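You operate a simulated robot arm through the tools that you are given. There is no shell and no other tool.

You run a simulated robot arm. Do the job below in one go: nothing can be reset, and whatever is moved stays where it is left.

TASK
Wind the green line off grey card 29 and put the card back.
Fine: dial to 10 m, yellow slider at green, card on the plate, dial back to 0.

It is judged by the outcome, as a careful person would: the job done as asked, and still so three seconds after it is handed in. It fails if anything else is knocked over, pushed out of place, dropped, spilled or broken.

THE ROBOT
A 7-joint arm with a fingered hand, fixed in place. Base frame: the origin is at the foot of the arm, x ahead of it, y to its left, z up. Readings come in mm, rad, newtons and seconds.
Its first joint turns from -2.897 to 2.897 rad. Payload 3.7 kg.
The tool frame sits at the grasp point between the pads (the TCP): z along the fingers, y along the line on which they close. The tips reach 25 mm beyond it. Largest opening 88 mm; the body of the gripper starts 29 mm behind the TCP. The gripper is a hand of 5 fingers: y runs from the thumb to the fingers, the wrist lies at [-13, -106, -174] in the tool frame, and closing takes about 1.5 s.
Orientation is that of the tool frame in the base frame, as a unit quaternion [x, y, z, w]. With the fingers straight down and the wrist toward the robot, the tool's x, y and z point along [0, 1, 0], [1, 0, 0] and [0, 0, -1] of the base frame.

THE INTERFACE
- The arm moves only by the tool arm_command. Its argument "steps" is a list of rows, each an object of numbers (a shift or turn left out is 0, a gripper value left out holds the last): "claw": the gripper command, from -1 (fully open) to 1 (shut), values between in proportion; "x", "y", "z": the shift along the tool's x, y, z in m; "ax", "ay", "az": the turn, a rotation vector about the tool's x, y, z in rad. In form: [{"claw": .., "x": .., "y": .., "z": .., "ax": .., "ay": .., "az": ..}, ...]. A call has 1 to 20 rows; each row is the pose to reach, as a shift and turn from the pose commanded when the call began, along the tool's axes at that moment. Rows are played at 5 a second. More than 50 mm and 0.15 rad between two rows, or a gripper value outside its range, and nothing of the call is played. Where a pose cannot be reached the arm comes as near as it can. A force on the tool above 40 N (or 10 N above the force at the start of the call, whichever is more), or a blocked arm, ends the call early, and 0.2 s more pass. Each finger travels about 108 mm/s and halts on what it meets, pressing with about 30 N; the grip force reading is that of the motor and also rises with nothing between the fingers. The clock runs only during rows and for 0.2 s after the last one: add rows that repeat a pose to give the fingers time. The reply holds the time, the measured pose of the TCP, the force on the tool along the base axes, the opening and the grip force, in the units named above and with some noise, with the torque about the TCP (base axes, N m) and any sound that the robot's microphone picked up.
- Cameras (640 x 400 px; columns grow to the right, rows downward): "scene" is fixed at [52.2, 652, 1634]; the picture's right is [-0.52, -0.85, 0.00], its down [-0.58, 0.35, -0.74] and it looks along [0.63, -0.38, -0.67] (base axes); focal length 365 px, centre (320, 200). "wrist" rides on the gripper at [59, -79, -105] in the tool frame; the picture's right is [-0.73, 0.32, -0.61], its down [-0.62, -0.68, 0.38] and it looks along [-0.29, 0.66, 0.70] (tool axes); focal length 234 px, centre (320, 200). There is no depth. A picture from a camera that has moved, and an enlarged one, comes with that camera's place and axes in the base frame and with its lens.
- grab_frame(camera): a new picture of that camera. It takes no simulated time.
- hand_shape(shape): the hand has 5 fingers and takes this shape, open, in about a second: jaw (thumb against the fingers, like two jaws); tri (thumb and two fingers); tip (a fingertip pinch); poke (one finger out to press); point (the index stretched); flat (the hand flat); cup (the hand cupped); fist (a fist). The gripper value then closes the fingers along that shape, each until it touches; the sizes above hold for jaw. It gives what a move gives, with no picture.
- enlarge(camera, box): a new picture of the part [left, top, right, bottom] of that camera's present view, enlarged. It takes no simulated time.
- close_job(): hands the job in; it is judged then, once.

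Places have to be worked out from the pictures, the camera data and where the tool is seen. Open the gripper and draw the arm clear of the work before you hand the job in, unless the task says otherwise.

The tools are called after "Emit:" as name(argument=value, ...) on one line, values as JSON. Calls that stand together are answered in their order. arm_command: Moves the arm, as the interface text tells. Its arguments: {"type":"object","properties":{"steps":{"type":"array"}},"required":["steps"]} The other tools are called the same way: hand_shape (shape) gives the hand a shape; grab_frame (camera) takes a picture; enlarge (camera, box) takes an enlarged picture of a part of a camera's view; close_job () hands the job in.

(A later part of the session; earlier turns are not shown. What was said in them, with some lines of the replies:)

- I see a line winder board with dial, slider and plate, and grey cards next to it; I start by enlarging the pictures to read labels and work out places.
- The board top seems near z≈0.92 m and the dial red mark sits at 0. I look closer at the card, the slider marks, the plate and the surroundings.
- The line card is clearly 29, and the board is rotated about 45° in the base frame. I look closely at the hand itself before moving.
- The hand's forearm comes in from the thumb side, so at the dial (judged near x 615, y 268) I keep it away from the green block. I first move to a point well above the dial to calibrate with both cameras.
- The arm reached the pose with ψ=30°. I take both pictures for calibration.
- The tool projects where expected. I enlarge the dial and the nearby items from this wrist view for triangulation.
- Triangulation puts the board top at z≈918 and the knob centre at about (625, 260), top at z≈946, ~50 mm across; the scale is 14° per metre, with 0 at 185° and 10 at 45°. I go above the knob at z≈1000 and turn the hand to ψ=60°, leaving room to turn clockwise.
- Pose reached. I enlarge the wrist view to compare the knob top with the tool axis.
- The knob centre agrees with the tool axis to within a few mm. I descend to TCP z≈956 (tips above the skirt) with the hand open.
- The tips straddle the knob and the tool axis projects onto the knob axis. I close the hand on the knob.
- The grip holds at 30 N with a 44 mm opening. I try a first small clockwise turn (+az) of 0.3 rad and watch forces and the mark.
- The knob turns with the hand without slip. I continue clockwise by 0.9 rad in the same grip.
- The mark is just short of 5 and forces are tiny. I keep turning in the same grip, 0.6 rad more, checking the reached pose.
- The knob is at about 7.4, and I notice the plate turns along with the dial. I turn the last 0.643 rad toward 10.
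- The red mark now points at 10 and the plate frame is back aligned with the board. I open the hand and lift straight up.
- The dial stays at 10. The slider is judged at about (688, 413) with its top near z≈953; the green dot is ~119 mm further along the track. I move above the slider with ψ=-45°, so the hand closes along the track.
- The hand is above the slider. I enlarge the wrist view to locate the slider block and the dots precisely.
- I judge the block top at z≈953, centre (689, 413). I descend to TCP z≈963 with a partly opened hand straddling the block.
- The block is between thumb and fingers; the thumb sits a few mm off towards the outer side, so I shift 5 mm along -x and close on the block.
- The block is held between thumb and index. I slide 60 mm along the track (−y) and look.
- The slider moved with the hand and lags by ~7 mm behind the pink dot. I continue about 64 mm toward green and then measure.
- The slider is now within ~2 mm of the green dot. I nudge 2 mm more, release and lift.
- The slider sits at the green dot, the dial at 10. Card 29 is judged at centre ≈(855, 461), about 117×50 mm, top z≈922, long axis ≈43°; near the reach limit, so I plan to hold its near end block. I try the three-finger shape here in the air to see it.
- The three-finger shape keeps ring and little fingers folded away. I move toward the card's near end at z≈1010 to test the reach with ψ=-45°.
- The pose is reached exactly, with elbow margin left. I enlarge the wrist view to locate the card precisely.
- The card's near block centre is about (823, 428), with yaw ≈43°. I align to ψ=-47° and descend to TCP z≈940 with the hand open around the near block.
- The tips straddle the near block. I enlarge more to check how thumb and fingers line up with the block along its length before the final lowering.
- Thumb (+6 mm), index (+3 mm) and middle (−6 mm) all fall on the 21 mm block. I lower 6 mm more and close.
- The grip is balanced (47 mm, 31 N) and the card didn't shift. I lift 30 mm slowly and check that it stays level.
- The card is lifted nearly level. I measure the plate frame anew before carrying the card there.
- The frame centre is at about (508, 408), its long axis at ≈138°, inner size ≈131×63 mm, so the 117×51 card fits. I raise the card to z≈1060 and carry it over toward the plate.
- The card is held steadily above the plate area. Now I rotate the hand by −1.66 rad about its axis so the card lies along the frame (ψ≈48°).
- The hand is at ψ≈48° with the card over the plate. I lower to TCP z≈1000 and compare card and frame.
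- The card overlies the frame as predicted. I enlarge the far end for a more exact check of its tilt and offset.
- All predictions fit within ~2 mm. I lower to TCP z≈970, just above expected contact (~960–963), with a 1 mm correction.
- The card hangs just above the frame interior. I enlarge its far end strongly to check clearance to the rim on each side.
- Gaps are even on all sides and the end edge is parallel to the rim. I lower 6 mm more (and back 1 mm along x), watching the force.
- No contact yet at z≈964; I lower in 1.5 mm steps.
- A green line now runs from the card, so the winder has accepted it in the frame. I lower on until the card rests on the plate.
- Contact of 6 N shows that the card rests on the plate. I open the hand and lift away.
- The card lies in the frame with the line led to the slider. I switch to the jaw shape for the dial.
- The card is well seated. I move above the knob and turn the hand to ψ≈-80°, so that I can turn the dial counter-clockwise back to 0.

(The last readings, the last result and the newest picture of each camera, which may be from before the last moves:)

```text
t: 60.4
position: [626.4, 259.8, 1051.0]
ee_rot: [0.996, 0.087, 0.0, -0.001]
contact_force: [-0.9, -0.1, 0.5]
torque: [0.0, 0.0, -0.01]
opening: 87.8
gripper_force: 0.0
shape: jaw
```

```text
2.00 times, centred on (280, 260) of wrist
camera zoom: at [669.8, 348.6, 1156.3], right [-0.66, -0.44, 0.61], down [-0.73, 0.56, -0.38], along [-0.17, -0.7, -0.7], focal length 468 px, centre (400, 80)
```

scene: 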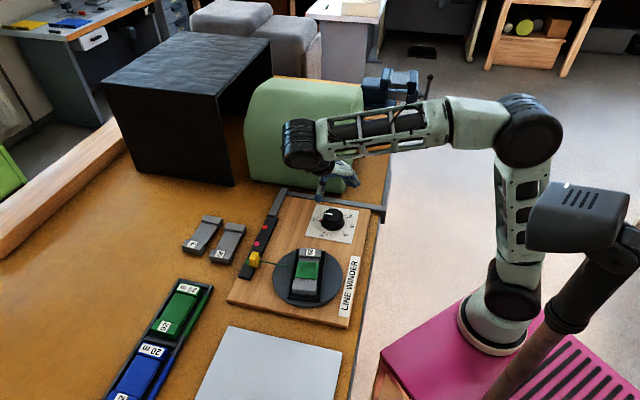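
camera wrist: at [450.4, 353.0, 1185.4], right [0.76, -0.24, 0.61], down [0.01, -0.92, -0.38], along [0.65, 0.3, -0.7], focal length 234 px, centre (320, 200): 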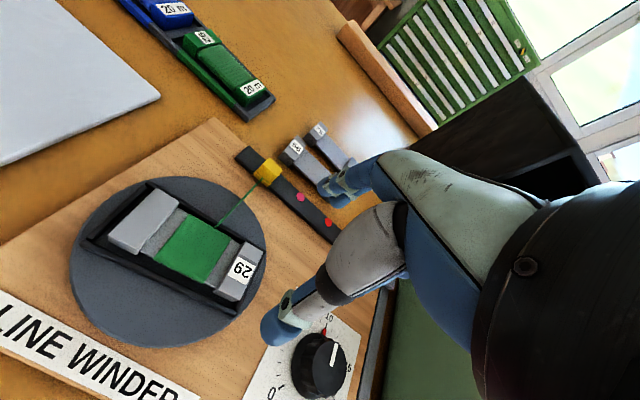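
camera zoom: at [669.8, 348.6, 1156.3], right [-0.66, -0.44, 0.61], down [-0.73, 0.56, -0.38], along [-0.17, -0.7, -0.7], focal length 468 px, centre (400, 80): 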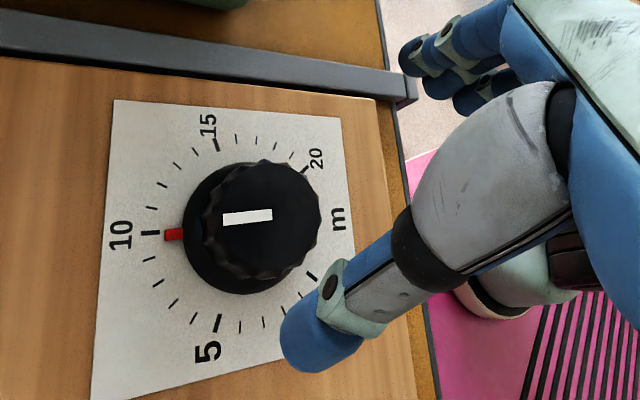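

Above the knob again at the earlier release pose; I descend to the same grip height and close.

Emit:
arm_command(steps=[{"claw": -1, "z": 0.02}, {"z": 0.045}, {"z": 0.065}, {"z": 0.08}, {"z": 0.09}, {"z": 0.094}, {"z": 0.094}, {"claw": -0.5, "z": 0.094}, {"claw": 0, "z": 0.094}, {"claw": 0.5, "z": 0.094}, {"claw": 1, "z": 0.094}, {"claw": 1, "z": 0.094}, {"claw": 1, "z": 0.094}, {"claw": 1, "z": 0.094}, {"claw": 1, "z": 0.094}, {"claw": 1, "z": 0.094}])

Emit:
enlarge(camera="wrist", box=[220, 160, 380, 320])

```text
t: 63.8
position: [625.4, 259.8, 956.6]
ee_rot: [0.996, 0.088, 0.0, 0.0]
contact_force: [0.2, 6.6, -2.6]
torque: [0.1, 0.03, 0.01]
opening: 44.1
gripper_force: 29.4
shape: jaw
```

```text
2.50 times, centred on (300, 240) of wrist
camera zoom: at [670.1, 348.1, 1062.2], right [-0.66, -0.44, 0.61], down [-0.73, 0.56, -0.38], along [-0.17, -0.7, -0.7], focal length 585 px, centre (370, 100)
```

zoom: 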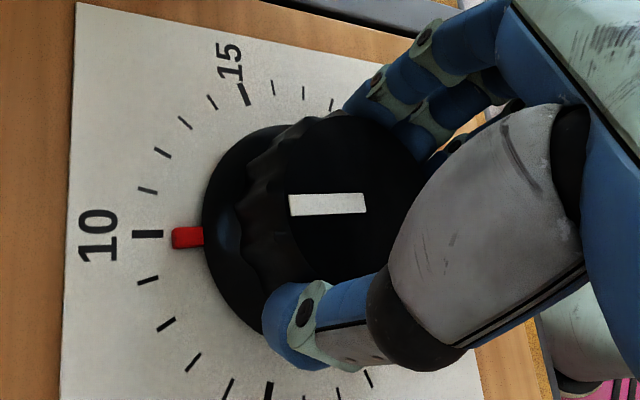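

The knob is gripped as before. I start turning counter-clockwise gently (−0.3 rad) and watch the card on the plate.

Emit:
arm_command(steps=[{"claw": 1, "az": -0.03}, {"az": -0.07}, {"az": -0.11}, {"az": -0.15}, {"az": -0.19}, {"az": -0.23}, {"az": -0.27}, {"az": -0.3}, {"az": -0.3}])

Emit:
enlarge(camera="wrist", box=[220, 160, 380, 320])

Emit:
enlarge(camera="scene", box=[220, 180, 370, 320])

```text
t: 65.8
position: [625.8, 259.6, 956.6]
ee_rot: [0.972, 0.235, -0.001, 0.0]
contact_force: [-3.8, 2.8, -1.3]
torque: [0.02, 0.08, -0.04]
opening: 44.1
gripper_force: 29.3
shape: jaw
```

```text
2.50 times, centred on (300, 240) of wrist
camera zoom: at [642.0, 357.4, 1062.2], right [-0.5, -0.62, 0.61], down [-0.87, 0.32, -0.38], along [0.04, -0.72, -0.7], focal length 585 px, centre (370, 100)
```

zoom: 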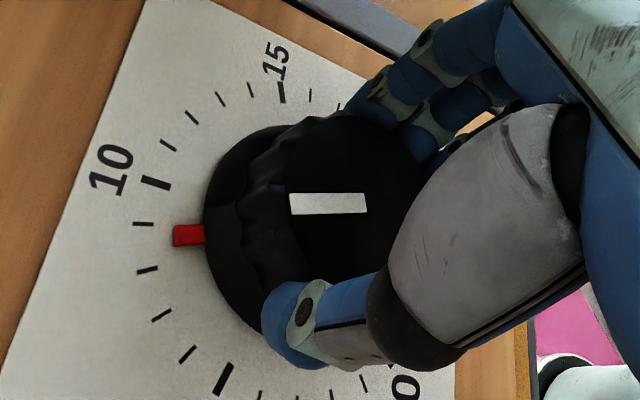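

```text
2.86 times, centred on (295, 250) of scene
camera zoom: at [52.2, 652.0, 1634.0], right [-0.52, -0.85, 0.0], down [-0.58, 0.35, -0.74], along [0.63, -0.38, -0.67], focal length 1042 px, centre (391, 57)
```

zoom: 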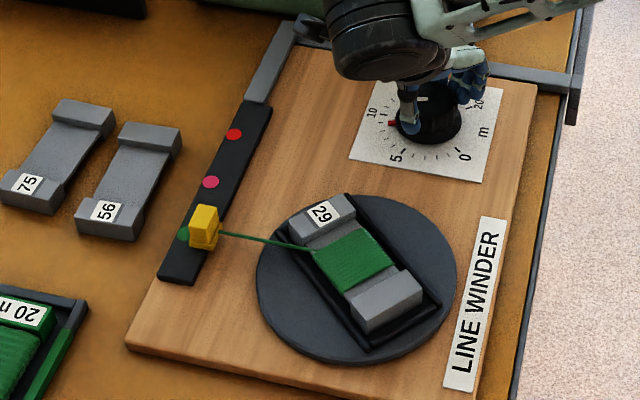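

The plate turns smoothly with the card seated (about 36° per metre). I continue 0.9 rad further.

Emit:
arm_command(steps=[{"claw": 1, "az": -0.04}, {"az": -0.09}, {"az": -0.14}, {"az": -0.19}, {"az": -0.24}, {"az": -0.29}, {"az": -0.34}, {"az": -0.39}, {"az": -0.44}, {"az": -0.49}, {"az": -0.54}, {"az": -0.59}, {"az": -0.64}, {"az": -0.69}, {"az": -0.74}, {"az": -0.79}, {"az": -0.84}, {"az": -0.88}, {"az": -0.9}, {"az": -0.9}])

Emit:
enlarge(camera="wrist", box=[220, 160, 380, 320])

Emit:
enlarge(camera="scene", box=[220, 180, 370, 320])

```text
t: 70.0
position: [624.9, 259.4, 956.4]
ee_rot: [0.773, 0.635, 0.0, 0.0]
contact_force: [-8.3, -2.4, -1.3]
torque: [-0.06, 0.14, -0.05]
opening: 43.9
gripper_force: 30.3
shape: jaw
```

```text
2.50 times, centred on (300, 240) of wrist
camera zoom: at [559.4, 333.2, 1062.2], right [0.18, -0.77, 0.61], down [-0.79, -0.48, -0.38], along [0.59, -0.41, -0.7], focal length 585 px, centre (370, 100)
```

zoom: 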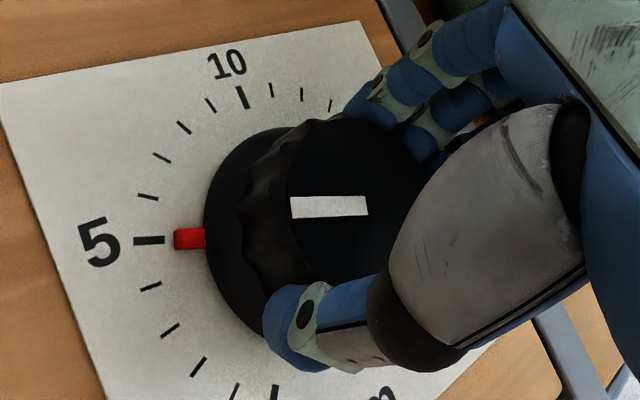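

```text
2.86 times, centred on (295, 250) of scene
camera zoom: at [52.2, 652.0, 1634.0], right [-0.52, -0.85, 0.0], down [-0.58, 0.35, -0.74], along [0.63, -0.38, -0.67], focal length 1042 px, centre (391, 57)
```

zoom: 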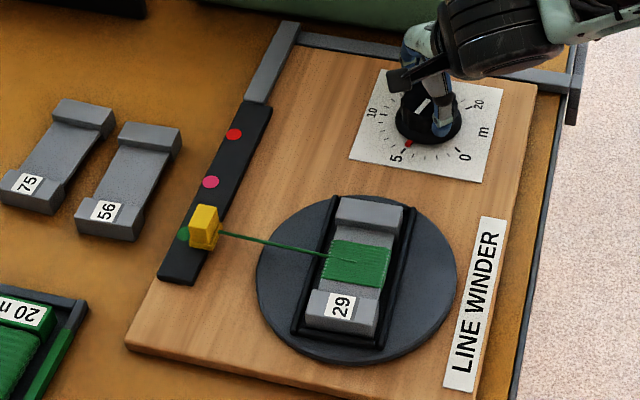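

At 5 m the plate has made half a turn and the line pack is narrower. I continue 0.9 rad.

Emit:
arm_command(steps=[{"claw": 1, "az": -0.04}, {"az": -0.09}, {"az": -0.14}, {"az": -0.19}, {"az": -0.24}, {"az": -0.29}, {"az": -0.34}, {"az": -0.39}, {"az": -0.44}, {"az": -0.49}, {"az": -0.54}, {"az": -0.59}, {"az": -0.64}, {"az": -0.69}, {"az": -0.74}, {"az": -0.79}, {"az": -0.84}, {"az": -0.88}, {"az": -0.9}, {"az": -0.9}])

Emit:
enlarge(camera="wrist", box=[220, 160, 380, 320])

Emit:
enlarge(camera="scene", box=[220, 180, 370, 320])

```text
t: 74.2
position: [625.2, 258.6, 956.2]
ee_rot: [0.419, 0.908, 0.0, 0.0]
contact_force: [-6.9, -9.9, -0.9]
torque: [-0.19, 0.14, 0.0]
opening: 43.3
gripper_force: 30.2
shape: jaw
```

```text
2.50 times, centred on (300, 240) of wrist
camera zoom: at [527.7, 253.4, 1062.4], right [0.72, -0.34, 0.61], down [-0.11, -0.92, -0.38], along [0.69, 0.2, -0.7], focal length 585 px, centre (370, 100)
```

zoom: 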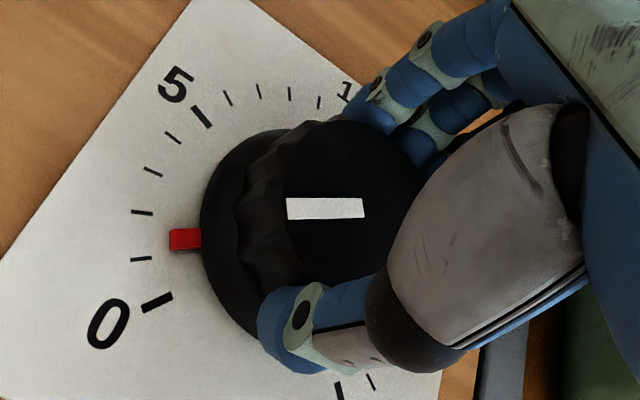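

```text
2.86 times, centred on (295, 250) of scene
camera zoom: at [52.2, 652.0, 1634.0], right [-0.52, -0.85, 0.0], down [-0.58, 0.35, -0.74], along [0.63, -0.38, -0.67], focal length 1042 px, centre (391, 57)
```

zoom: 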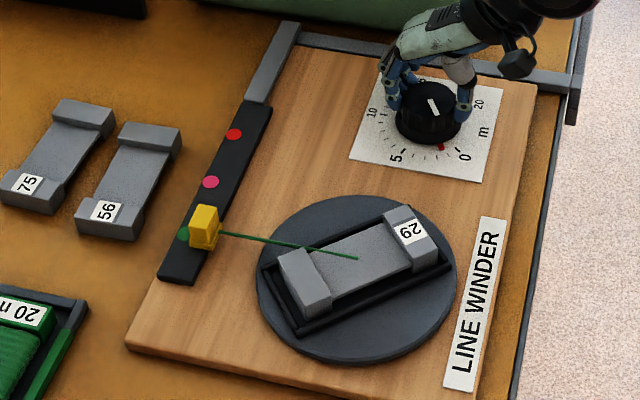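

Almost all line is off and the dial is at about 1.4. I turn the last 0.345 rad to 0.

Emit:
arm_command(steps=[{"claw": 1, "az": -0.04}, {"az": -0.08}, {"az": -0.12}, {"az": -0.16}, {"az": -0.2}, {"az": -0.24}, {"az": -0.28}, {"az": -0.31}, {"az": -0.335}, {"az": -0.345}, {"az": -0.345}])

Emit:
enlarge(camera="wrist", box=[220, 160, 380, 320])

Emit:
enlarge(camera="scene", box=[220, 180, 370, 320])

```text
t: 76.6
position: [625.6, 259.0, 956.9]
ee_rot: [0.258, 0.966, 0.0, 0.0]
contact_force: [-3.2, -9.6, -2.7]
torque: [-0.22, 0.05, -0.08]
opening: 43.6
gripper_force: 30.4
shape: jaw
```

```text
2.50 times, centred on (300, 240) of wrist
camera zoom: at [535.8, 220.4, 1062.5], right [0.79, -0.08, 0.61], down [0.2, -0.9, -0.38], along [0.58, 0.43, -0.7], focal length 585 px, centre (370, 100)
```

zoom: 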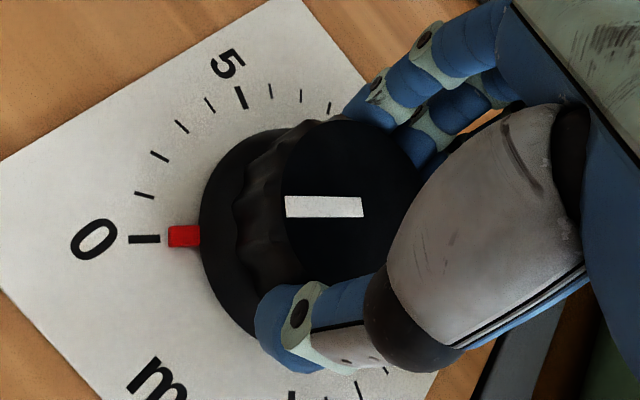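

```text
2.86 times, centred on (295, 250) of scene
camera zoom: at [52.2, 652.0, 1634.0], right [-0.52, -0.85, 0.0], down [-0.58, 0.35, -0.74], along [0.63, -0.38, -0.67], focal length 1042 px, centre (391, 57)
```

zoom: 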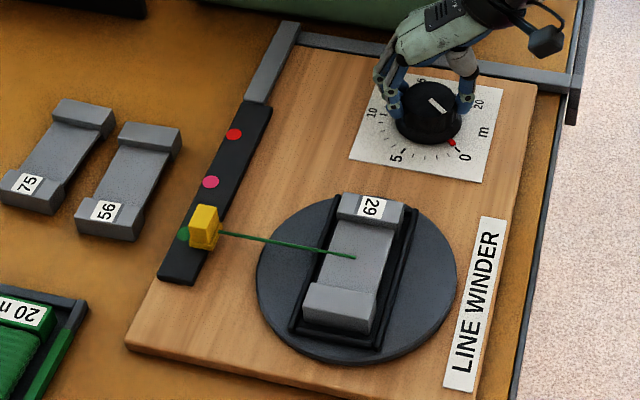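

The red mark is at 0 as at the start. I check the card closely for leftover line.

Emit:
enlarge(camera="scene", box=[260, 230, 350, 310])

Emit:
enlarge(camera="scene", box=[315, 195, 360, 240])

```text
5.00 times, centred on (305, 270) of scene
camera zoom: at [52.2, 652.0, 1634.0], right [-0.52, -0.85, 0.0], down [-0.58, 0.35, -0.74], along [0.63, -0.38, -0.67], focal length 1823 px, centre (395, -150)
```

zoom: 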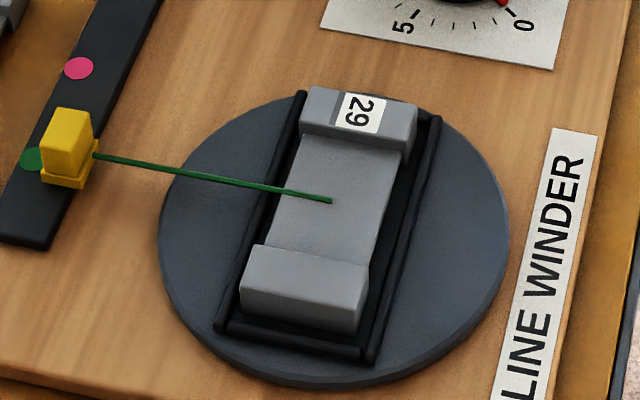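

```text
8.89 times, centred on (338, 218) of scene
camera zoom: at [52.2, 652.0, 1634.0], right [-0.52, -0.85, 0.0], down [-0.58, 0.35, -0.74], along [0.63, -0.38, -0.67], focal length 3241 px, centre (164, 44)
```

zoom: 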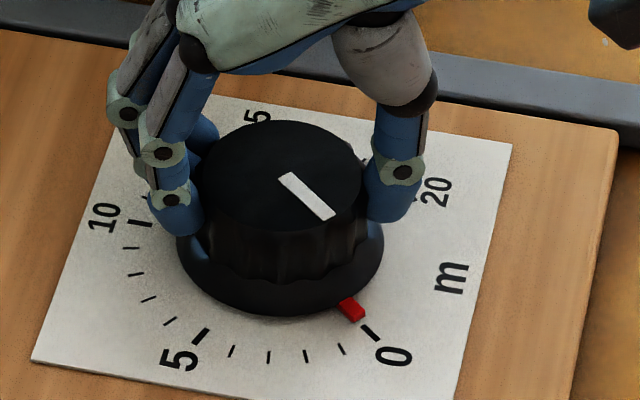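

The card is bare and the dial is at 0 exactly as at the start. I release the knob and lift.

Emit:
arm_command(steps=[{"claw": 0.5}, {"claw": 0}, {"claw": -0.5}, {"claw": -1}, {"claw": -1}, {"claw": -1}, {"claw": -1}, {"claw": -1, "z": -0.02}, {"z": -0.05}, {"z": -0.08}, {"z": -0.11}, {"z": -0.125}, {"z": -0.125}])

Emit:
enlarge(camera="scene", box=[220, 180, 370, 320])

Emit:
enlarge(camera="wrist", box=[140, 160, 380, 360])

```text
t: 79.4
position: [624.8, 259.4, 1081.7]
ee_rot: [0.258, 0.966, 0.0, -0.001]
contact_force: [-1.1, 0.2, 0.3]
torque: [0.0, 0.0, 0.0]
opening: 87.8
gripper_force: 0.1
shape: jaw
```

```text
2.86 times, centred on (295, 250) of scene
camera zoom: at [52.2, 652.0, 1634.0], right [-0.52, -0.85, 0.0], down [-0.58, 0.35, -0.74], along [0.63, -0.38, -0.67], focal length 1042 px, centre (391, 57)
```

zoom: 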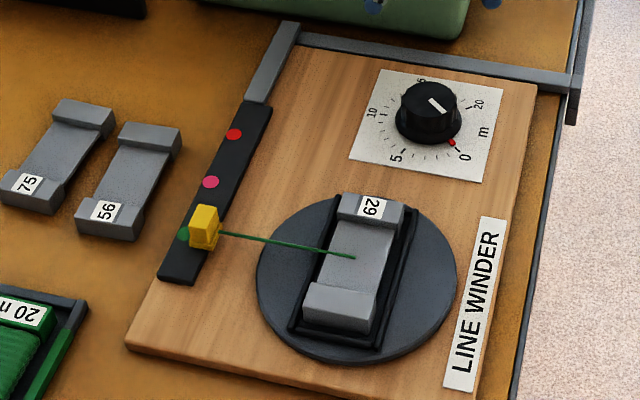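

```text
2.00 times, centred on (260, 260) of wrist
camera zoom: at [535.5, 220.8, 1187.6], right [0.79, -0.08, 0.61], down [0.2, -0.9, -0.38], along [0.58, 0.42, -0.7], focal length 468 px, centre (440, 80)
```

zoom: 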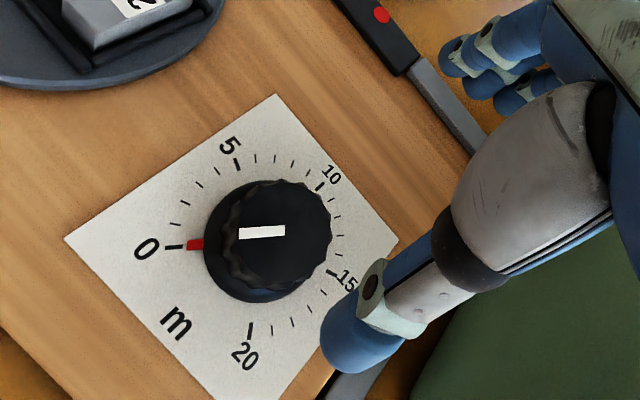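

The dial stays at 0. Next I fetch the card: three-finger shape again, then move above it at ψ≈46° (frame now at ≈136°).

Emit:
hand_shape(shape="tri")

Emit:
arm_command(steps=[{"claw": -1, "x": 0.016, "y": 0.007, "z": 0.0, "az": 0.03}, {"x": 0.032, "y": 0.014, "z": 0.0, "az": 0.06}, {"x": 0.048, "y": 0.022, "z": 0.005, "az": 0.09}, {"x": 0.064, "y": 0.029, "z": 0.015, "az": 0.12}, {"x": 0.08, "y": 0.036, "z": 0.025, "az": 0.15}, {"x": 0.096, "y": 0.043, "z": 0.035, "az": 0.18}, {"x": 0.112, "y": 0.05, "z": 0.05, "az": 0.21}, {"x": 0.1252, "y": 0.0567, "z": 0.065, "az": 0.246}, {"x": 0.1252, "y": 0.0567, "z": 0.071, "az": 0.246}, {"x": 0.1252, "y": 0.0567, "z": 0.071, "az": 0.246}])

Emit:
grab_frame(camera="wrist")

Emit:
enlarge(camera="scene", box=[275, 210, 355, 310])

```text
t: 80.3
position: [624.8, 259.0, 1081.4]
ee_rot: [0.258, 0.966, 0.001, 0.0]
contact_force: [-0.2, 0.1, 0.9]
torque: [-0.02, -0.02, 0.0]
opening: 87.7
gripper_force: 0.0
shape: tri
```

```text
t: 82.5
position: [545.3, 371.4, 1010.3]
ee_rot: [0.374, 0.927, 0.0, 0.0]
contact_force: [-0.3, 0.2, -0.3]
torque: [0.02, 0.01, 0.0]
opening: 87.9
gripper_force: 0.1
shape: tri
```

```text
taken
camera wrist: at [448.7, 355.9, 1115.9], right [0.75, -0.27, 0.61], down [-0.02, -0.92, -0.38], along [0.66, 0.27, -0.7], focal length 234 px, centre (320, 200)
```

wrist: 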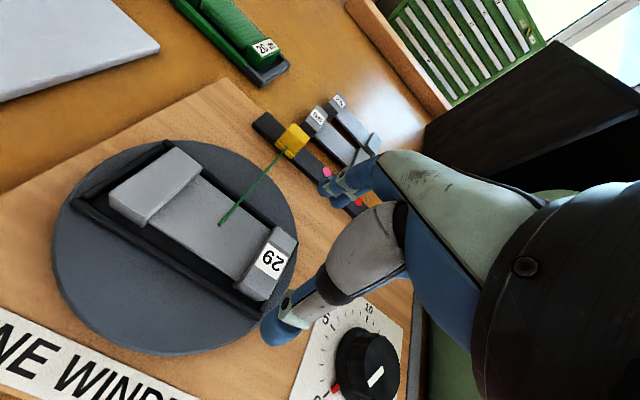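

```text
4.00 times, centred on (315, 260) of scene
camera zoom: at [52.2, 652.0, 1634.0], right [-0.52, -0.85, 0.0], down [-0.58, 0.35, -0.74], along [0.63, -0.38, -0.67], focal length 1458 px, centre (340, -40)
```

zoom: 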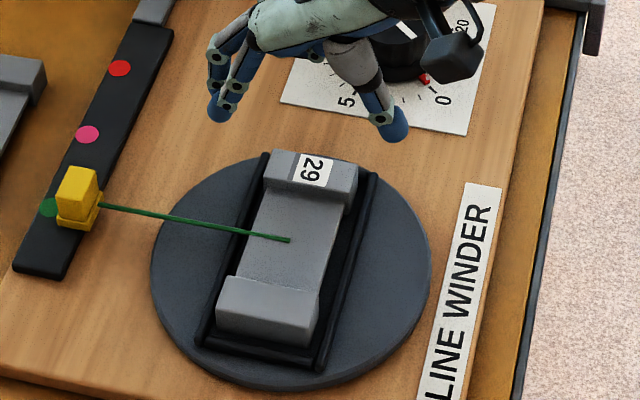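

Emit:
enlarge(camera="wrist", box=[60, 130, 310, 340])

Emit:
enlarge(camera="scene", box=[300, 235, 340, 305])

```text
1.90 times, centred on (185, 235) of wrist
camera zoom: at [448.7, 355.9, 1115.9], right [0.75, -0.27, 0.61], down [-0.02, -0.92, -0.38], along [0.66, 0.27, -0.7], focal length 446 px, centre (577, 133)
```

zoom: 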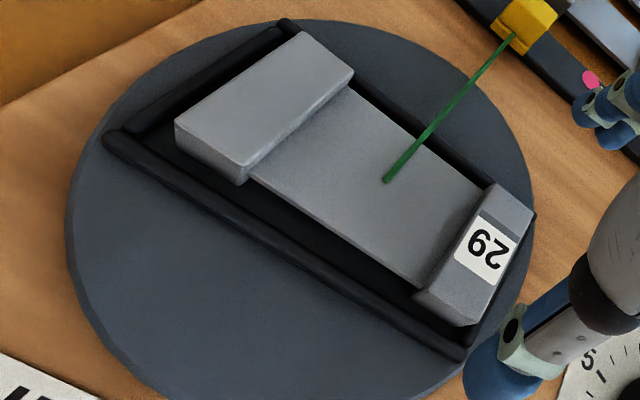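

```text
5.71 times, centred on (320, 270) of scene
camera zoom: at [52.2, 652.0, 1634.0], right [-0.52, -0.85, 0.0], down [-0.58, 0.35, -0.74], along [0.63, -0.38, -0.67], focal length 2084 px, centre (320, -200)
```

zoom: 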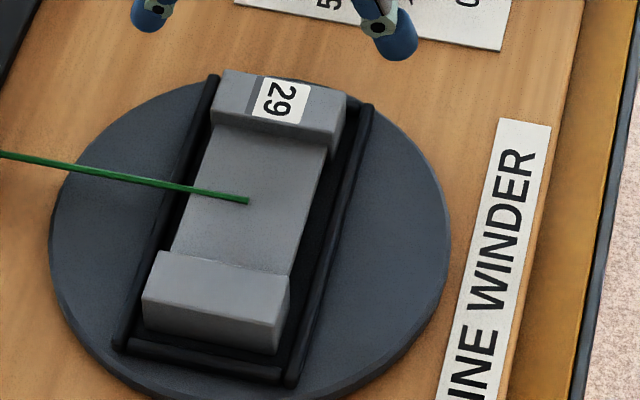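

The card sits in the frame at centre ≈(508, 407), yaw ≈135°, top z≈949. I align (ψ=45°, TCP ≈(546, 369)) and descend around the label-end block.

Emit:
arm_command(steps=[{"claw": -1, "x": -0.0011, "y": -0.0013, "z": 0.0, "az": 0.0175}, {"x": -0.0011, "y": -0.0013, "z": 0.012, "az": 0.0175}, {"x": -0.0011, "y": -0.0013, "z": 0.024, "az": 0.0175}, {"x": -0.0011, "y": -0.0013, "z": 0.034, "az": 0.0175}, {"x": -0.0011, "y": -0.0013, "z": 0.04, "az": 0.0175}, {"x": -0.0011, "y": -0.0013, "z": 0.04, "az": 0.0175}])

Emit:
enlarge(camera="scene", box=[300, 220, 350, 270])

Emit:
enlarge(camera="wrist", box=[140, 120, 360, 320])

```text
t: 83.9
position: [546.1, 369.8, 970.1]
ee_rot: [0.383, 0.924, 0.0, -0.001]
contact_force: [0.0, 0.5, 1.0]
torque: [-0.01, 0.0, 0.0]
opening: 87.6
gripper_force: 0.0
shape: tri
```

```text
8.00 times, centred on (325, 245) of scene
camera zoom: at [52.2, 652.0, 1634.0], right [-0.52, -0.85, 0.0], down [-0.58, 0.35, -0.74], along [0.63, -0.38, -0.67], focal length 2917 px, centre (280, -160)
```

zoom: 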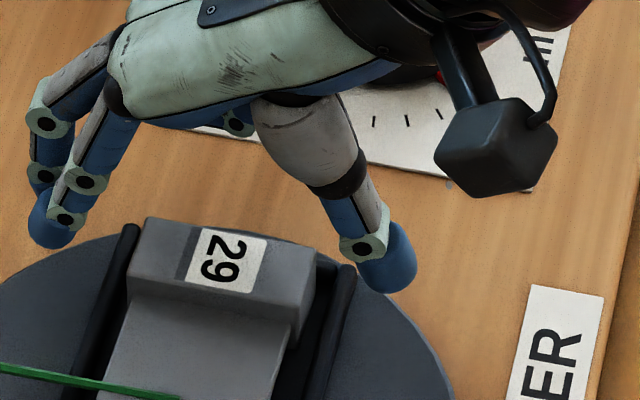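

```text
2.00 times, centred on (250, 220) of wrist
camera zoom: at [448.5, 355.9, 1075.9], right [0.74, -0.28, 0.61], down [-0.04, -0.92, -0.38], along [0.67, 0.26, -0.7], focal length 468 px, centre (460, 160)
```

zoom: 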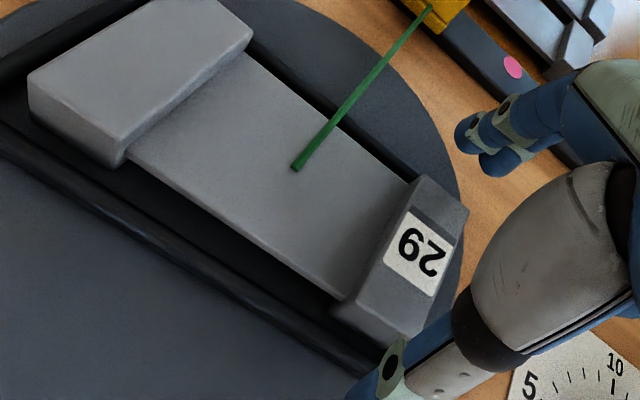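

The relative view matches the first grasp. I lower to TCP z≈961 and close on the block.

Emit:
arm_command(steps=[{"claw": -1, "z": 0.004}, {"z": 0.008}, {"z": 0.0095}, {"z": 0.0095}, {"claw": -0.6, "z": 0.0095}, {"claw": -0.2, "z": 0.0095}, {"claw": 0.1, "z": 0.0095}, {"claw": 0.4, "z": 0.0095}, {"claw": 0.7, "z": 0.0095}, {"claw": 1, "z": 0.0095}, {"claw": 1, "z": 0.0095}, {"claw": 1, "z": 0.0095}, {"claw": 1, "z": 0.0095}, {"claw": 1, "z": 0.0095}])

Emit:
enlarge(camera="scene", box=[300, 220, 350, 270])

Emit:
enlarge(camera="wrist", box=[140, 120, 360, 320])

```text
t: 86.9
position: [546.0, 369.4, 962.2]
ee_rot: [0.383, 0.924, 0.0, 0.001]
contact_force: [-0.2, 0.2, -0.1]
torque: [-0.02, -0.02, 0.02]
opening: 47.5
gripper_force: 29.8
shape: tri
```

```text
8.00 times, centred on (325, 245) of scene
camera zoom: at [52.2, 652.0, 1634.0], right [-0.52, -0.85, 0.0], down [-0.58, 0.35, -0.74], along [0.63, -0.38, -0.67], focal length 2917 px, centre (280, -160)
```

zoom: 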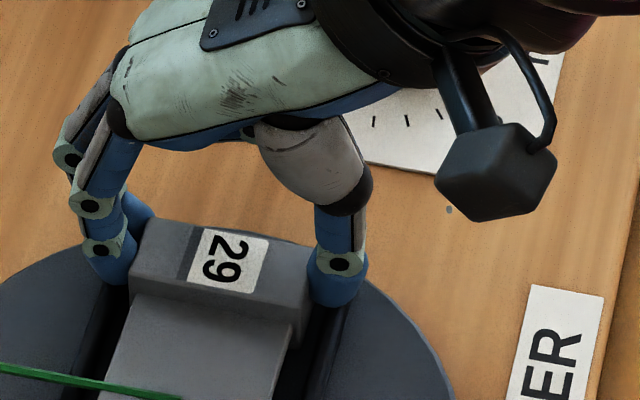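

```text
2.00 times, centred on (250, 220) of wrist
camera zoom: at [448.1, 355.5, 1066.8], right [0.74, -0.28, 0.61], down [-0.04, -0.92, -0.38], along [0.67, 0.26, -0.7], focal length 468 px, centre (460, 160)
```

zoom: 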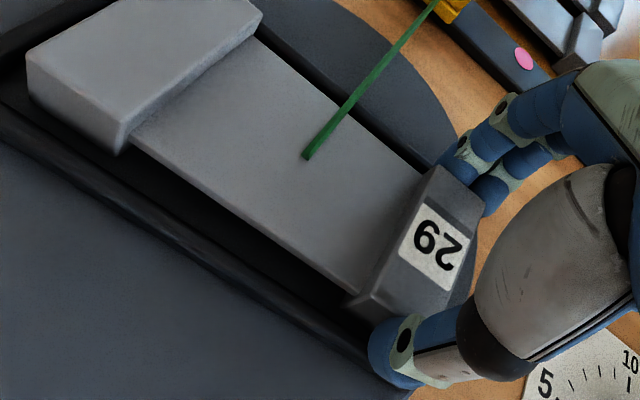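

The grip is as good as the first one (47.5 mm, 30 N). I lift the card 30 mm out of the frame and check the line.

Emit:
arm_command(steps=[{"claw": 1, "z": -0.004}, {"z": -0.01}, {"z": -0.017}, {"z": -0.024}, {"z": -0.03}, {"z": -0.03}])

Emit:
enlarge(camera="scene", box=[230, 190, 370, 310])

Emit:
enlarge(camera="wrist", box=[140, 120, 360, 320])

```text
t: 88.3
position: [546.1, 369.4, 991.0]
ee_rot: [0.382, 0.924, 0.001, 0.0]
contact_force: [-0.1, 0.2, -0.4]
torque: [0.0, -0.04, -0.03]
opening: 47.4
gripper_force: 30.3
shape: tri
```

```text
3.33 times, centred on (300, 250) of scene
camera zoom: at [52.2, 652.0, 1634.0], right [-0.52, -0.85, 0.0], down [-0.58, 0.35, -0.74], along [0.63, -0.38, -0.67], focal length 1215 px, centre (387, 33)
```

zoom: 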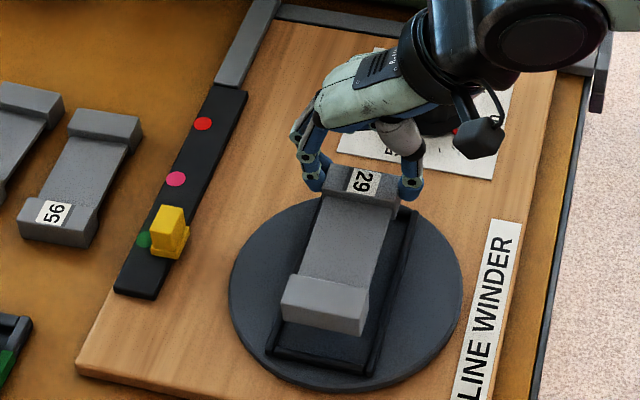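

```text
2.00 times, centred on (250, 220) of wrist
camera zoom: at [448.0, 355.8, 1096.8], right [0.74, -0.28, 0.61], down [-0.04, -0.92, -0.38], along [0.67, 0.26, -0.7], focal length 468 px, centre (460, 160)
```

zoom: 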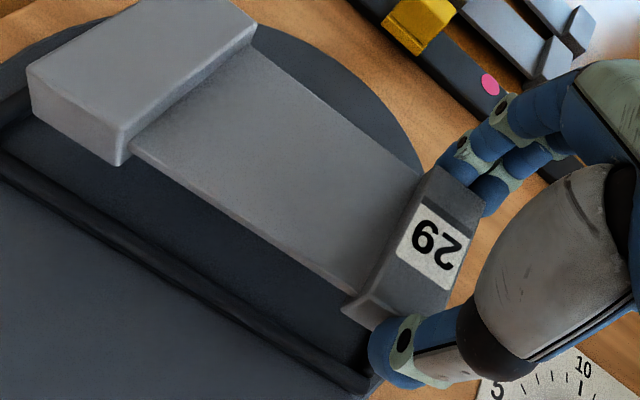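

The strand is gone and the card is clean. I raise it and rotate the hand back to ψ≈-47° above the board.

Emit:
arm_command(steps=[{"claw": 1, "z": -0.02}, {"z": -0.045}, {"z": -0.065, "az": 0.04}, {"z": -0.07, "az": 0.14}, {"z": -0.07, "az": 0.26}, {"z": -0.07, "az": 0.38}, {"z": -0.07, "az": 0.5}, {"z": -0.07, "az": 0.62}, {"z": -0.07, "az": 0.74}, {"z": -0.07, "az": 0.86}, {"z": -0.07, "az": 0.98}, {"z": -0.07, "az": 1.1}, {"z": -0.07, "az": 1.22}, {"z": -0.07, "az": 1.34}, {"z": -0.07, "az": 1.44}, {"z": -0.07, "az": 1.53}, {"z": -0.07, "az": 1.59}, {"z": -0.07, "az": 1.6057}, {"z": -0.07, "az": 1.6057}])

Emit:
grab_frame(camera="scene")

```text
t: 92.3
position: [544.1, 368.6, 1060.7]
ee_rot: [0.93, 0.367, 0.0, 0.001]
contact_force: [0.4, -1.2, 0.0]
torque: [-0.03, 0.03, 0.01]
opening: 47.4
gripper_force: 30.0
shape: tri
```

```text
taken
```

scene: 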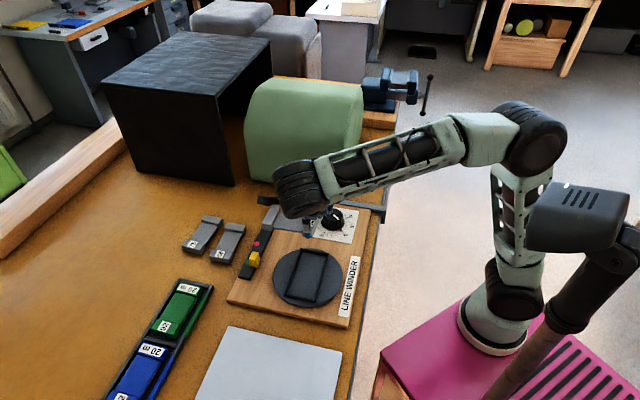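

The card is oriented for its old place. I carry it across at z≈1060 to above the original grasp point (818.7, 424.4).

Emit:
arm_command(steps=[{"claw": 1, "x": 0.01, "y": 0.006}, {"x": 0.03, "y": 0.018}, {"x": 0.053, "y": 0.032}, {"x": 0.076, "y": 0.046}, {"x": 0.099, "y": 0.06}, {"x": 0.122, "y": 0.075}, {"x": 0.145, "y": 0.089}, {"x": 0.168, "y": 0.103}, {"x": 0.191, "y": 0.117}, {"x": 0.212, "y": 0.13}, {"x": 0.228, "y": 0.14}, {"x": 0.2374, "y": 0.1453}, {"x": 0.2374, "y": 0.1453}, {"x": 0.2374, "y": 0.1453}])

Emit:
grab_frame(camera="scene")

Emit:
grab_frame(camera="wrist")

```text
t: 95.3
position: [819.1, 424.4, 1060.8]
ee_rot: [0.931, 0.366, 0.0, 0.0]
contact_force: [-0.1, 0.7, -0.3]
torque: [-0.03, 0.0, 0.02]
opening: 47.4
gripper_force: 29.4
shape: tri
```

```text
taken
```

scene: 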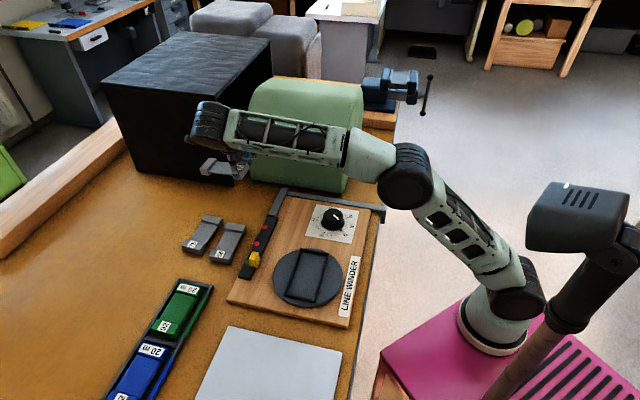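

```text
taken
camera wrist: at [807.4, 524.2, 1166.8], right [-0.31, -0.73, 0.61], down [-0.92, 0.07, -0.38], along [0.24, -0.68, -0.7], focal length 234 px, centre (320, 200)
```

wrist: 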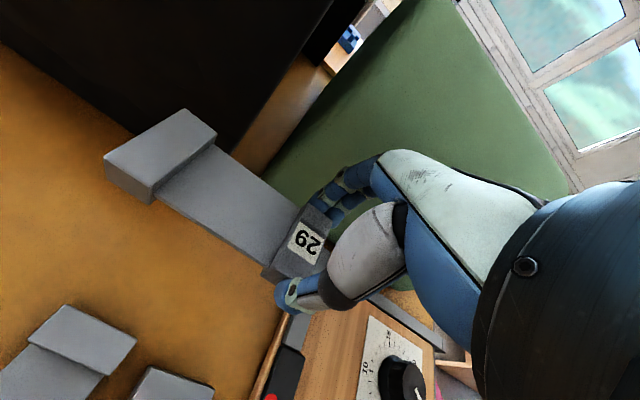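

The pose matches the original grasp pose in x, y and yaw. I lower to z≈945.

Emit:
arm_command(steps=[{"claw": 1, "z": 0.015}, {"z": 0.033}, {"z": 0.051}, {"z": 0.069}, {"z": 0.085}, {"z": 0.098}, {"z": 0.108}, {"z": 0.1155}, {"z": 0.1155}])

Emit:
enlarge(camera="scene", box=[180, 160, 290, 240])

Emit:
enlarge(camera="wrist", box=[140, 120, 360, 320])

```text
t: 97.3
position: [818.1, 424.6, 944.8]
ee_rot: [0.93, 0.367, 0.001, 0.0]
contact_force: [-0.1, 0.1, -0.9]
torque: [-0.04, 0.04, 0.0]
opening: 47.1
gripper_force: 30.0
shape: tri
```

```text
5.00 times, centred on (235, 200) of scene
camera zoom: at [52.2, 652.0, 1634.0], right [-0.52, -0.85, 0.0], down [-0.58, 0.35, -0.74], along [0.63, -0.38, -0.67], focal length 1823 px, centre (745, 200)
```

zoom: 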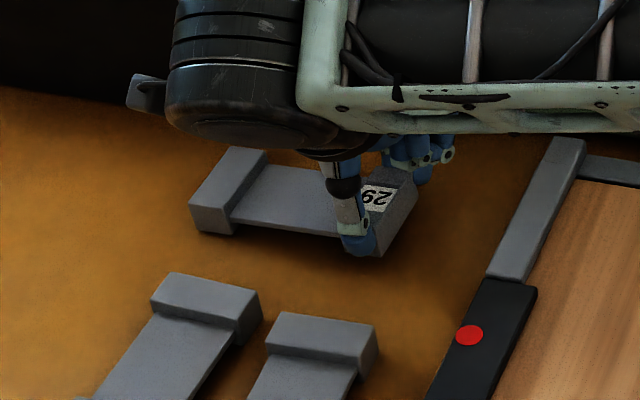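

```text
2.00 times, centred on (250, 220) of wrist
camera zoom: at [807.5, 523.6, 1050.9], right [-0.31, -0.73, 0.61], down [-0.92, 0.07, -0.38], along [0.24, -0.68, -0.7], focal length 468 px, centre (460, 160)
```

zoom: 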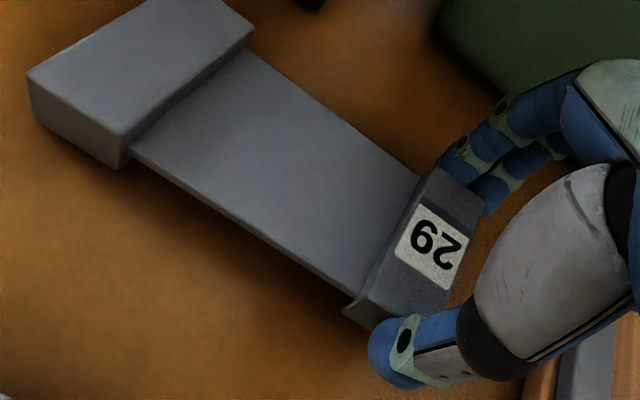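

The card hovers ~8 mm above its old place. I lower in small steps watching the force.

Emit:
arm_command(steps=[{"claw": 1, "z": 0.002}, {"z": 0.004}, {"z": 0.006}, {"z": 0.006}])

```text
t: 98.3
position: [820.1, 425.9, 938.3]
ee_rot: [0.93, 0.367, 0.0, -0.001]
contact_force: [0.6, 0.0, -0.5]
torque: [0.01, 0.0, 0.04]
opening: 47.2
gripper_force: 30.2
shape: tri
```

No contact yet at z≈938–939. I lower 3 mm more in small steps.

Emit:
arm_command(steps=[{"claw": 1, "z": 0.001}, {"z": 0.002}, {"z": 0.003}, {"z": 0.003}])

```text
t: 99.3
position: [818.1, 424.4, 937.0]
ee_rot: [0.93, 0.367, 0.0, 0.0]
contact_force: [-0.2, 0.4, 0.3]
torque: [-0.03, -0.02, 0.02]
opening: 47.5
gripper_force: 30.1
shape: tri
```

Emit:
enlarge(camera="scene", box=[200, 170, 280, 225])

Emit:
enlarge(camera="wrist", box=[140, 120, 300, 280])

```text
7.27 times, centred on (240, 198) of scene
camera zoom: at [52.2, 652.0, 1634.0], right [-0.52, -0.85, 0.0], down [-0.58, 0.35, -0.74], along [0.63, -0.38, -0.67], focal length 2652 px, centre (902, 218)
```

zoom: 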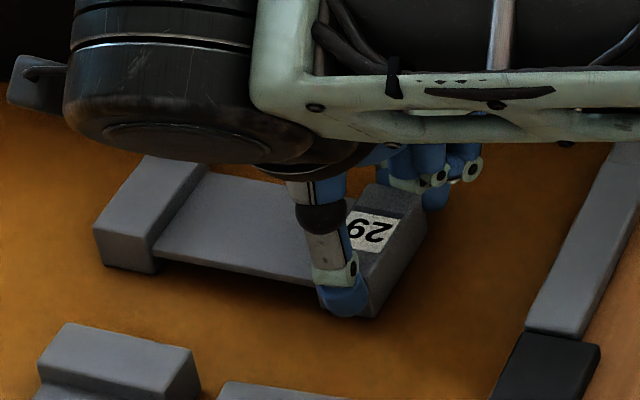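

```text
2.50 times, centred on (220, 200) of wrist
camera zoom: at [807.2, 523.6, 1042.3], right [-0.31, -0.73, 0.61], down [-0.92, 0.07, -0.38], along [0.24, -0.68, -0.7], focal length 585 px, centre (570, 200)
```

zoom: 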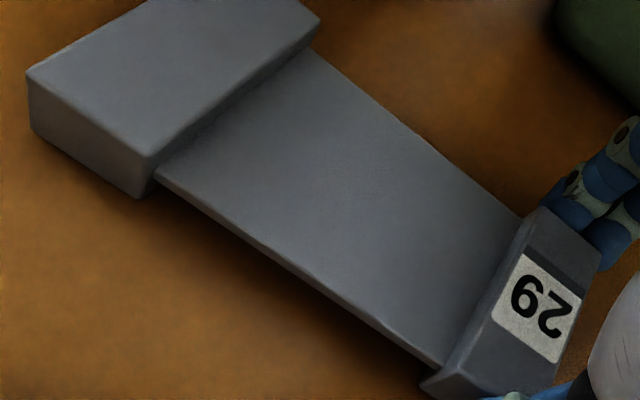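

The card is almost down and within ~2 mm of its old place in the scene view. I lower another 2–3 mm to touch.

Emit:
arm_command(steps=[{"claw": 1, "z": 0.001}, {"z": 0.002}, {"z": 0.002}])

```text
t: 100.1
position: [818.5, 425.6, 935.2]
ee_rot: [0.931, 0.366, 0.0, 0.001]
contact_force: [-0.6, -1.0, 2.0]
torque: [-0.02, -0.02, -0.02]
opening: 47.1
gripper_force: 29.7
shape: tri
```

The first light touch (2 N) shows at z≈935. I press down 1.5 mm more to bring the near end down too.

Emit:
arm_command(steps=[{"claw": 1, "z": 0.001}, {"z": 0.0015}, {"z": 0.0015}])

```text
t: 100.9
position: [817.8, 425.1, 934.2]
ee_rot: [0.931, 0.366, 0.0, -0.001]
contact_force: [0.2, 0.4, 10.8]
torque: [0.07, -0.02, -0.01]
opening: 47.3
gripper_force: 29.6
shape: tri
```

Firm contact (11 N): the card rests on the table. I open the hand gently and then lift straight up.

Emit:
arm_command(steps=[{"claw": 0.6}, {"claw": 0.2}, {"claw": -0.2}, {"claw": -0.6}, {"claw": -1}, {"claw": -1}, {"claw": -1}, {"claw": -1, "z": -0.01}, {"z": -0.03}, {"z": -0.06}, {"z": -0.09}, {"z": -0.12}, {"z": -0.14}, {"z": -0.14}])

Emit:
grab_frame(camera="wrist")

Emit:
enlarge(camera="scene", box=[180, 160, 290, 240])

```text
t: 103.9
position: [817.2, 424.9, 1074.5]
ee_rot: [0.931, 0.366, 0.0, 0.0]
contact_force: [-0.5, -0.7, -0.1]
torque: [0.02, 0.03, 0.02]
opening: 87.5
gripper_force: 0.0
shape: tri
```

```text
taken
camera wrist: at [807.4, 523.8, 1178.8], right [-0.31, -0.73, 0.61], down [-0.92, 0.07, -0.38], along [0.24, -0.68, -0.7], focal length 234 px, centre (320, 200)
```

wrist: 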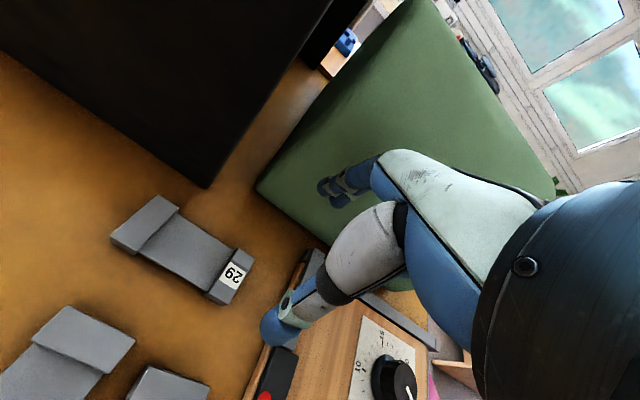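

```text
5.00 times, centred on (235, 200) of scene
camera zoom: at [52.2, 652.0, 1634.0], right [-0.52, -0.85, 0.0], down [-0.58, 0.35, -0.74], along [0.63, -0.38, -0.67], focal length 1823 px, centre (745, 200)
```

zoom: 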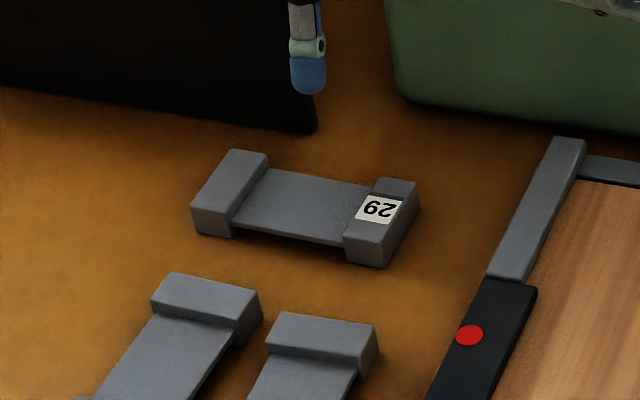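

The card is back on the table. I compare it with the very first picture using the same enlargement.

Emit:
enlarge(camera="scene", box=[180, 180, 260, 230])

Emit:
enlarge(camera="scene", box=[210, 180, 390, 330])

```text
8.00 times, centred on (220, 205) of scene
camera zoom: at [52.2, 652.0, 1634.0], right [-0.52, -0.85, 0.0], down [-0.58, 0.35, -0.74], along [0.63, -0.38, -0.67], focal length 2917 px, centre (1120, 160)
```

zoom: 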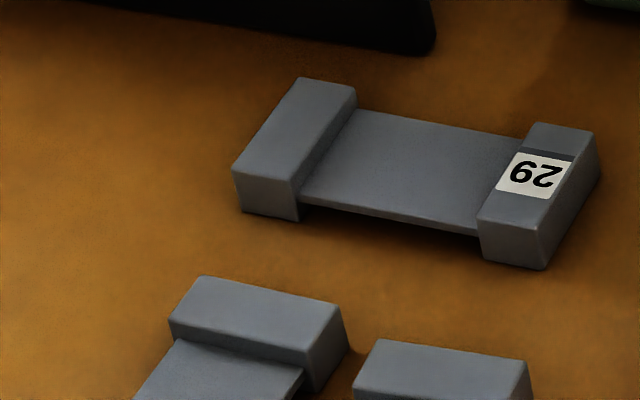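

```text
2.67 times, centred on (300, 255) of scene
camera zoom: at [52.2, 652.0, 1634.0], right [-0.52, -0.85, 0.0], down [-0.58, 0.35, -0.74], along [0.63, -0.38, -0.67], focal length 972 px, centre (373, 53)
```

zoom: 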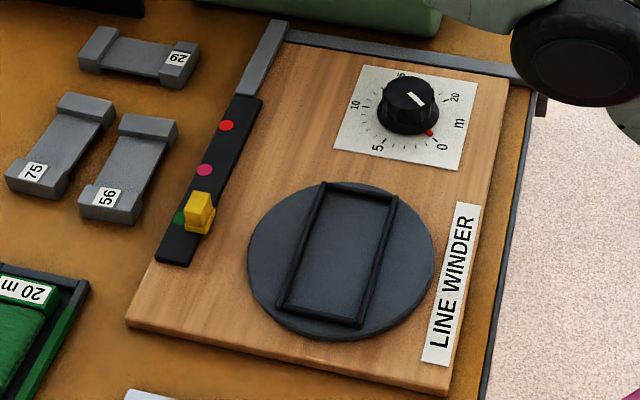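

The card lies within ~1–2 mm of where it was, the dial is at 0 and the slider at green. I draw the arm back and up, clear of the work.

Emit:
arm_command(steps=[{"claw": -1, "x": -0.012, "y": -0.007, "z": -0.01}, {"x": -0.035, "y": -0.022, "z": -0.02}, {"x": -0.06, "y": -0.038, "z": -0.03}, {"x": -0.09, "y": -0.057, "z": -0.04}, {"x": -0.12, "y": -0.076, "z": -0.05}, {"x": -0.15, "y": -0.095, "z": -0.06}, {"x": -0.18, "y": -0.114, "z": -0.075}, {"x": -0.21, "y": -0.132, "z": -0.09}, {"x": -0.233, "y": -0.1467, "z": -0.1}, {"x": -0.233, "y": -0.1467, "z": -0.1}])

Emit:
hand_shape(shape="jaw")

```text
t: 106.1
position: [547.8, 373.0, 1173.1]
ee_rot: [0.93, 0.367, 0.0, 0.0]
contact_force: [-0.1, 0.9, 0.3]
torque: [0.04, -0.02, -0.02]
opening: 87.3
gripper_force: 0.1
shape: tri
```

```text
t: 107.0
position: [547.8, 372.3, 1172.2]
ee_rot: [0.93, 0.367, 0.001, 0.001]
contact_force: [-0.2, -0.5, 0.1]
torque: [-0.01, -0.04, -0.01]
opening: 87.6
gripper_force: 0.1
shape: jaw
```

I return to about the starting pose, high and away from the winder.

Emit:
arm_command(steps=[{"claw": -1, "x": -0.02, "y": -0.002, "z": -0.012, "az": -0.1}, {"x": -0.042, "y": -0.004, "z": -0.024, "az": -0.21}, {"x": -0.064, "y": -0.006, "z": -0.036, "az": -0.32}, {"x": -0.086, "y": -0.008, "z": -0.048, "az": -0.43}, {"x": -0.108, "y": -0.011, "z": -0.058, "az": -0.54}, {"x": -0.13, "y": -0.013, "z": -0.068, "az": -0.65}, {"x": -0.15, "y": -0.015, "z": -0.076, "az": -0.75}, {"x": -0.1676, "y": -0.0168, "z": -0.08, "az": -0.82}, {"x": -0.1676, "y": -0.0168, "z": -0.08, "az": -0.82}])

Emit:
grab_frame(camera="scene")

Emit:
enlarge(camera="scene", box=[170, 170, 400, 330])

Emit:
enlarge(camera="scene", box=[290, 180, 380, 250])

Emit:
enlarge(camera="scene", box=[80, 260, 240, 400])

```text
t: 109.0
position: [412.8, 271.4, 1252.3]
ee_rot: [0.707, 0.707, 0.001, 0.0]
contact_force: [-0.1, 0.4, -0.3]
torque: [0.0, -0.02, 0.03]
opening: 87.8
gripper_force: 0.0
shape: jaw
```

```text
taken
```

scene: 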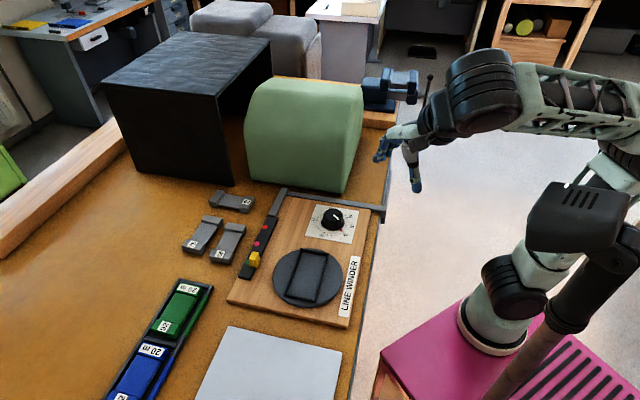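

```text
2.50 times, centred on (285, 250) of scene
camera zoom: at [52.2, 652.0, 1634.0], right [-0.52, -0.85, 0.0], down [-0.58, 0.35, -0.74], along [0.63, -0.38, -0.67], focal length 912 px, centre (408, 75)
```

zoom: 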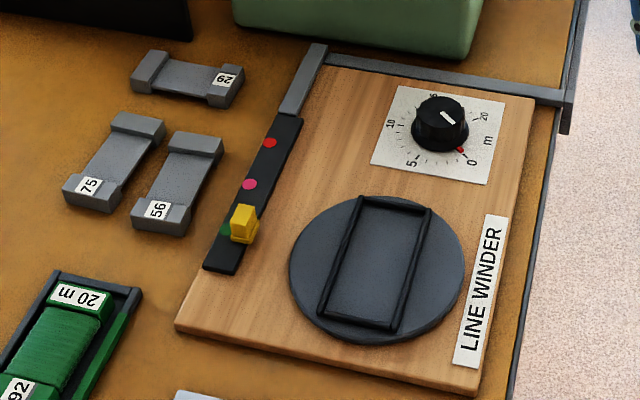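

```text
5.71 times, centred on (335, 215) of scene
camera zoom: at [52.2, 652.0, 1634.0], right [-0.52, -0.85, 0.0], down [-0.58, 0.35, -0.74], along [0.63, -0.38, -0.67], focal length 2084 px, centre (234, 114)
```

zoom: 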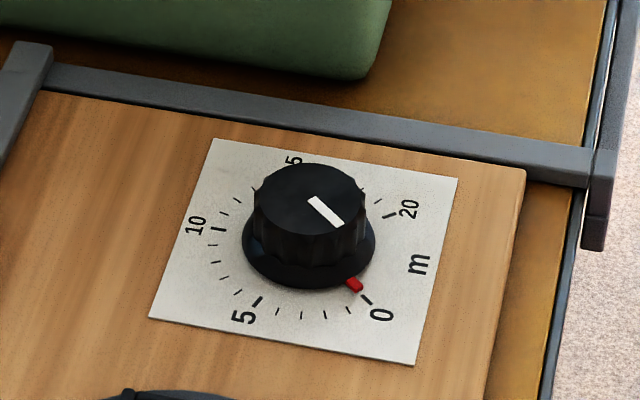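

```text
2.86 times, centred on (160, 330) of scene
camera zoom: at [52.2, 652.0, 1634.0], right [-0.52, -0.85, 0.0], down [-0.58, 0.35, -0.74], along [0.63, -0.38, -0.67], focal length 1042 px, centre (777, -171)
```

zoom: 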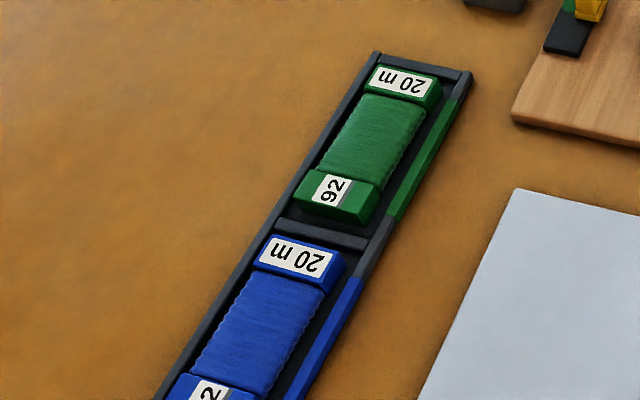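

The dial is at 0, the slider at green, the plate is empty, and card 29 lies bare at its old place. Nothing else has moved, the hand is open and the arm is clear, so I hand the job in.

Emit:
close_job()

```text
The job is handed in.
```

The green line is off card 29, and the card is back in its place beside 75 and 56, within about 1–2 mm of where it started. I've handed the job in, but no verdict has come back yet.

- **Dial:** I turned it from 0 to 10 m. With the card on the plate I turned it back to 0, where its mark matches the first picture.
- **Slider:** the yellow slider is at the green dot, within about 2 mm. I left it there.
- **Line:** the pack on the card thinned as the dial came back. The card was bare at 0, and the last strand to the slider disappeared when I lifted the card off the plate.
- **Everything else:** the pictures show nothing else moved or knocked over. The plate is empty, and the arm is back at its starting pose with the hand open.
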